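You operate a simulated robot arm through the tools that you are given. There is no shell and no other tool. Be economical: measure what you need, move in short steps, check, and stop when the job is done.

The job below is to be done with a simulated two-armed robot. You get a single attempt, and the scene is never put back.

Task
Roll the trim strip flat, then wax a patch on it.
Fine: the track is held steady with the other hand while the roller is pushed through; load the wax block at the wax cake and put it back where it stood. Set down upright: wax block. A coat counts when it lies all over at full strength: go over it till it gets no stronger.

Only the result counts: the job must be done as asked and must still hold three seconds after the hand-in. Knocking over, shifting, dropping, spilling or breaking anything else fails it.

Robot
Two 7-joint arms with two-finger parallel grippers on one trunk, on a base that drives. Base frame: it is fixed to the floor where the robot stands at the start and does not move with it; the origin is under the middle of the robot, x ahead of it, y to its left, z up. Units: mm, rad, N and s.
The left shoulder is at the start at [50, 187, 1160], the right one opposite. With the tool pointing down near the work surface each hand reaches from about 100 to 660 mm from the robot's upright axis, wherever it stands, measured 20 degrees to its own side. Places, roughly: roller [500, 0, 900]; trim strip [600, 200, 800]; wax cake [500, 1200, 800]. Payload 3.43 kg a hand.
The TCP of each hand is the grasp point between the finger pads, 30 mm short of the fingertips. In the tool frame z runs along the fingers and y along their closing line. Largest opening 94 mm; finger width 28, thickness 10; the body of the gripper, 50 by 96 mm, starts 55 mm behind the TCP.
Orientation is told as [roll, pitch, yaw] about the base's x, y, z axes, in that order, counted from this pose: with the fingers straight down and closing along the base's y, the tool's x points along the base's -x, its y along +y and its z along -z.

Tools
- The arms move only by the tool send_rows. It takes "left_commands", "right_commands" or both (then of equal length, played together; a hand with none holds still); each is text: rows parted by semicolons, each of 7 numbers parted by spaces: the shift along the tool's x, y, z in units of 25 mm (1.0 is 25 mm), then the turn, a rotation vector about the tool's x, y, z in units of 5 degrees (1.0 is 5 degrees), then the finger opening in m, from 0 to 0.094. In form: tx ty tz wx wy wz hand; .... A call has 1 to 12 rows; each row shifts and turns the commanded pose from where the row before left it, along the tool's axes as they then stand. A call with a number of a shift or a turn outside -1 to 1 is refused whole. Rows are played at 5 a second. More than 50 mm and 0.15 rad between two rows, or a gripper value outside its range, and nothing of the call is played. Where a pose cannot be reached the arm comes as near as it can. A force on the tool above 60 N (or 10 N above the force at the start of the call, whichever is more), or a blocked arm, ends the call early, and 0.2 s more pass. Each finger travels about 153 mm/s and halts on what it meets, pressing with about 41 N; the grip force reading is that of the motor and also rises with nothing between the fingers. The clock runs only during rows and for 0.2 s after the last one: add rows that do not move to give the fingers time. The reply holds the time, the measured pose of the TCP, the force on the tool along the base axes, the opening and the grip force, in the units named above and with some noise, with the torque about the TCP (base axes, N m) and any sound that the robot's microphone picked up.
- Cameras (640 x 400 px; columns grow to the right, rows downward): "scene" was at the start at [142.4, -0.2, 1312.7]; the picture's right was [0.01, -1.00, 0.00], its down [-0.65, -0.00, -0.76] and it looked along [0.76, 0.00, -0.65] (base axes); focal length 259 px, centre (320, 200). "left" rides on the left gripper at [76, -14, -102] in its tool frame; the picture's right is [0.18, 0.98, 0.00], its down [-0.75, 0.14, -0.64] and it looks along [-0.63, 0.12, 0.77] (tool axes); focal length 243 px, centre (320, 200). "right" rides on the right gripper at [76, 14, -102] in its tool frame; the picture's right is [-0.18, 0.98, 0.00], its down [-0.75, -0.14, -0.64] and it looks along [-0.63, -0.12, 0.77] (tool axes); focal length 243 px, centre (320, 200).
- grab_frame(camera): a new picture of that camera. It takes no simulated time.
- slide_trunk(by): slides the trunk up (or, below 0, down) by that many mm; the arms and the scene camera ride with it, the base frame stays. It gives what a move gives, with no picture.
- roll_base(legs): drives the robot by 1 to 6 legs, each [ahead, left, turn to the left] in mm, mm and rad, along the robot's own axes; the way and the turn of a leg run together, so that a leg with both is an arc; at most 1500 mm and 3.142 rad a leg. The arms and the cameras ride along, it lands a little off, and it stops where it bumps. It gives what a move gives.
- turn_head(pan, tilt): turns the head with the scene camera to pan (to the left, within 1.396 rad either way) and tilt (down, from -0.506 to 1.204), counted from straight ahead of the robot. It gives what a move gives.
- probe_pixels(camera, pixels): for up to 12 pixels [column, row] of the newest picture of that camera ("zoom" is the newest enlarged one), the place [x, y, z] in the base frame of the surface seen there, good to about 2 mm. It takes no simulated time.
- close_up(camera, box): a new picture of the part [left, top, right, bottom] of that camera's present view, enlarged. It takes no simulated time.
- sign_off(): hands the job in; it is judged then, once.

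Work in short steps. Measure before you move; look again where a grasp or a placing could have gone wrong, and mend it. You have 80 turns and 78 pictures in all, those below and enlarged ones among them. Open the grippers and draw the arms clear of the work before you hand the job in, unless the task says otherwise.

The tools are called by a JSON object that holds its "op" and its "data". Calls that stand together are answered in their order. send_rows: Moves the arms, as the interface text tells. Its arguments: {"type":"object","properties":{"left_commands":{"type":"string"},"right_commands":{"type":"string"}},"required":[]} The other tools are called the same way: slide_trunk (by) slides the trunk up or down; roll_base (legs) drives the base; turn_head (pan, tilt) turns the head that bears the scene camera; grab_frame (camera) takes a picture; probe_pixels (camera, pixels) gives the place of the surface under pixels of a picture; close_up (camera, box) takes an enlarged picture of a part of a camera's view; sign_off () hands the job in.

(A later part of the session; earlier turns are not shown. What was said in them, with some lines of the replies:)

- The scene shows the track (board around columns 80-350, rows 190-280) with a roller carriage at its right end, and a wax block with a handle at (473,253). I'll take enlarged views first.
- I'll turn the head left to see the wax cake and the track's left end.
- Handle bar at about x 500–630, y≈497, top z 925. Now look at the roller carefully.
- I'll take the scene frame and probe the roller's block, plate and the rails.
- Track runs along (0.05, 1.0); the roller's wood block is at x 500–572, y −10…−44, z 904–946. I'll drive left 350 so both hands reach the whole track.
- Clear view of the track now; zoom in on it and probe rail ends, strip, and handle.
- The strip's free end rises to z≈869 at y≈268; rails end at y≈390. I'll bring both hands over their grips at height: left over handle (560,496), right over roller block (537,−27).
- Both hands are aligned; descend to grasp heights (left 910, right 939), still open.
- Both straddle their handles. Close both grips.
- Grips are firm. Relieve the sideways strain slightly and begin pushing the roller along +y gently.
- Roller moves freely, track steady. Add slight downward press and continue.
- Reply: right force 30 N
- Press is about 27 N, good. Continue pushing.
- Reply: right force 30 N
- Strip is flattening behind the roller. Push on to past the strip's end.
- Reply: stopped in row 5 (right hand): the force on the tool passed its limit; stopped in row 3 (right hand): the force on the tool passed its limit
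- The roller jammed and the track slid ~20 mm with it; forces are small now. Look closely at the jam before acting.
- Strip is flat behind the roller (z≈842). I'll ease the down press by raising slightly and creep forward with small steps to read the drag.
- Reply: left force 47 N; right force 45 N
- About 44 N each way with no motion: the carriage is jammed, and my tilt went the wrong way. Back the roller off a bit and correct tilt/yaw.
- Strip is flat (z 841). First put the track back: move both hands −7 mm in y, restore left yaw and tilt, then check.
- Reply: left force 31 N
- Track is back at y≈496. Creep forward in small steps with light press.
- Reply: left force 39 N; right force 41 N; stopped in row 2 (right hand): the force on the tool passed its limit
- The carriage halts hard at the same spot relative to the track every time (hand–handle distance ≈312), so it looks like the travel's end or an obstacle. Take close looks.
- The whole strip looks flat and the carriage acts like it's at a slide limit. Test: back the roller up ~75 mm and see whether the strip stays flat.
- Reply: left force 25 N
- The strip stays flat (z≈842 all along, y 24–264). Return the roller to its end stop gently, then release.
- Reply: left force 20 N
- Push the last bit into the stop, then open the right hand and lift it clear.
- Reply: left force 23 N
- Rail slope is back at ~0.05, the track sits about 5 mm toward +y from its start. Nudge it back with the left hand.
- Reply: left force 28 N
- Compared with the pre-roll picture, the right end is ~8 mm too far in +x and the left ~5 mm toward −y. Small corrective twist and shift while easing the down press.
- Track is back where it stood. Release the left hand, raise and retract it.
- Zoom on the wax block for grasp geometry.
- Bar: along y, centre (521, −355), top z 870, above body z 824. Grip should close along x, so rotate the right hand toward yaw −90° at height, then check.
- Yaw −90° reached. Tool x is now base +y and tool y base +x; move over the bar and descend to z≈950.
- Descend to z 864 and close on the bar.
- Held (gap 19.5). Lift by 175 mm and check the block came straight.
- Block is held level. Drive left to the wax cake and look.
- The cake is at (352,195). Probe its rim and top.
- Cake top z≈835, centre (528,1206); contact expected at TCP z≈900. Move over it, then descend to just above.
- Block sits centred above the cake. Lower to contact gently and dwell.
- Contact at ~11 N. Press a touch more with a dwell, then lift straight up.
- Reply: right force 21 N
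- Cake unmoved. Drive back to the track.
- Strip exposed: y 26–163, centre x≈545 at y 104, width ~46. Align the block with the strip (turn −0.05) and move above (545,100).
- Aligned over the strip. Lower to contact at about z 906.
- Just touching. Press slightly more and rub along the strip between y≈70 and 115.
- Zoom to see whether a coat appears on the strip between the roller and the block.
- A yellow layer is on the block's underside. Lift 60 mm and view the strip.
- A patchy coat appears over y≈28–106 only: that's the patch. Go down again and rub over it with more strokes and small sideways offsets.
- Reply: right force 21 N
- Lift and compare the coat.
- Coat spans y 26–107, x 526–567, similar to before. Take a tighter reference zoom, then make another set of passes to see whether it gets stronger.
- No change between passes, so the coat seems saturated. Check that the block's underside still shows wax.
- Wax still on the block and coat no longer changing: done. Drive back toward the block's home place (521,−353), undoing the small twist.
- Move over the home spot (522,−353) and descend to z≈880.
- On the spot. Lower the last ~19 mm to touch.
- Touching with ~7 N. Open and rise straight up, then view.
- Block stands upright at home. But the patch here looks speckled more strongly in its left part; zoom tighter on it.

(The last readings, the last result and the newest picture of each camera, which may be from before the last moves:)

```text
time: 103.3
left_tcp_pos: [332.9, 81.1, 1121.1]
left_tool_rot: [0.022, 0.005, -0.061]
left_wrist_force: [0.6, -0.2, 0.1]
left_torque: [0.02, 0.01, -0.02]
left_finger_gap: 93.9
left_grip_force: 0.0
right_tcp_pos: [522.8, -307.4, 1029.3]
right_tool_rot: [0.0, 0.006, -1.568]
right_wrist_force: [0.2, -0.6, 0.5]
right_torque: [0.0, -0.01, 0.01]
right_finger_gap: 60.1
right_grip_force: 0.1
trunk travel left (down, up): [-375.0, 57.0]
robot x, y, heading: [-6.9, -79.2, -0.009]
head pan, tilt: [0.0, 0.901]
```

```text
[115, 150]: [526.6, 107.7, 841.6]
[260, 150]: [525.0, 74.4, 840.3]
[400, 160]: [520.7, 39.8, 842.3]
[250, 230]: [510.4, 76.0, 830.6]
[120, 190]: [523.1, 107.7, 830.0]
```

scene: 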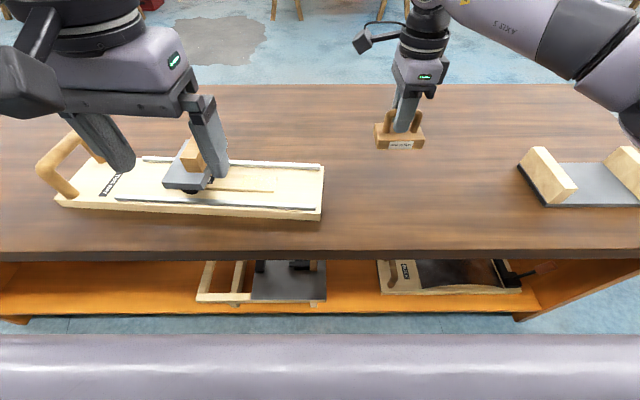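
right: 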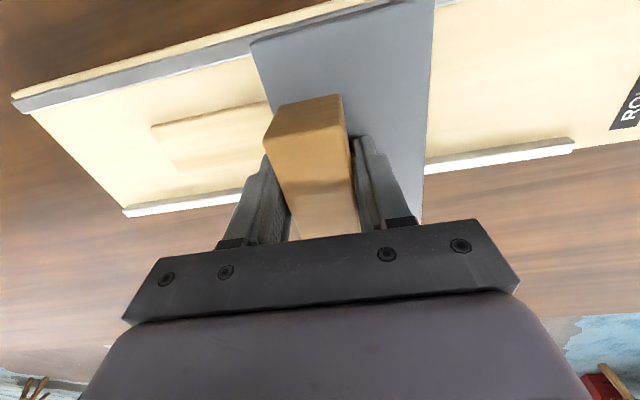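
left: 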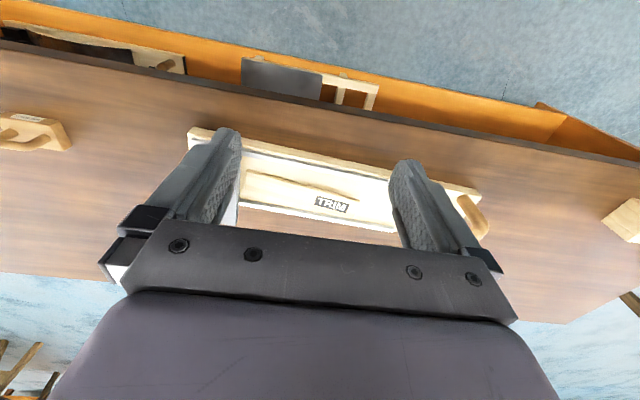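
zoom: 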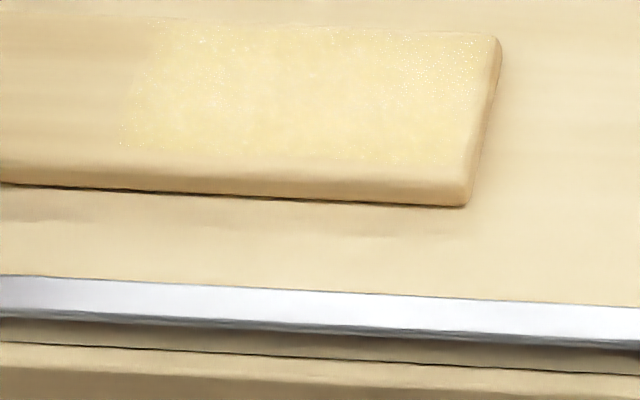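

The coat is even over the whole patch. Retract the right arm clear.

{"op": "send_rows", "data": {"right_commands": "0 -0.8 -0.5 0 0 0 0.09;0 -0.8 -0.5 0 0 0 0.09;0 -0.8 -0.5 0 0 0 0.09;0 -0.8 -0.5 0 0 0 0.09;0 -0.8 0 0 0 0 0.09;0 -0.8 0 0 0 0 0.09;0 0 0 0 0 0 0.09"}}

{"op": "grab_frame", "data": {"camera": "scene"}}

```text
time: 104.9
left_tcp_pos: [331.1, 80.6, 1122.4]
left_tool_rot: [0.023, 0.005, -0.06]
left_wrist_force: [-0.5, 0.2, -0.2]
left_torque: [0.0, 0.02, 0.04]
left_finger_gap: 94.1
left_grip_force: 0.0
right_tcp_pos: [402.6, -310.5, 1079.9]
right_tool_rot: [-0.001, 0.005, -1.566]
right_wrist_force: [0.5, -0.4, -0.1]
right_torque: [-0.02, 0.01, -0.01]
right_finger_gap: 90.1
right_grip_force: 0.1
trunk travel left (down, up): [-375.0, 57.0]
robot x, y, heading: [-9.8, -74.8, -0.004]
head pan, tilt: [0.0, 0.901]
```

```text
25 pictures are left
```

scene: 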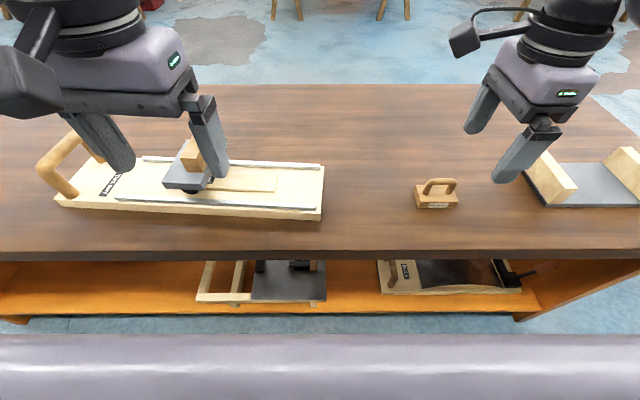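

The strip is flat, the patch is coated, the block is upright at home, and both hands are clear and open. Hand in.

{"op": "sign_off", "data": {}}

```text
The job is handed in.
```

I rolled the trim strip flat, waxed a patch on it to an even coat, and put the wax block back upright where it stood.

- **Roller:** it stopped hard about 60 mm short of the strip's far end and would go no further. The strip lies flat along its whole length (about z 842), and I left the roller at that stop.
- **Track:** it slid about 20 mm when the roller hit that stop, despite the left hand holding it. I moved it back to within a few millimetres of its start, judged from the pictures.
- **Wax coat:** it covers about y 28–107 near the strip's right end. A further set of strokes left it unchanged, and there was still wax on the block. I took that area as the patch, because the coat stopped at y 107 even though the block rubbed beyond it. The strip carries no mark for it.
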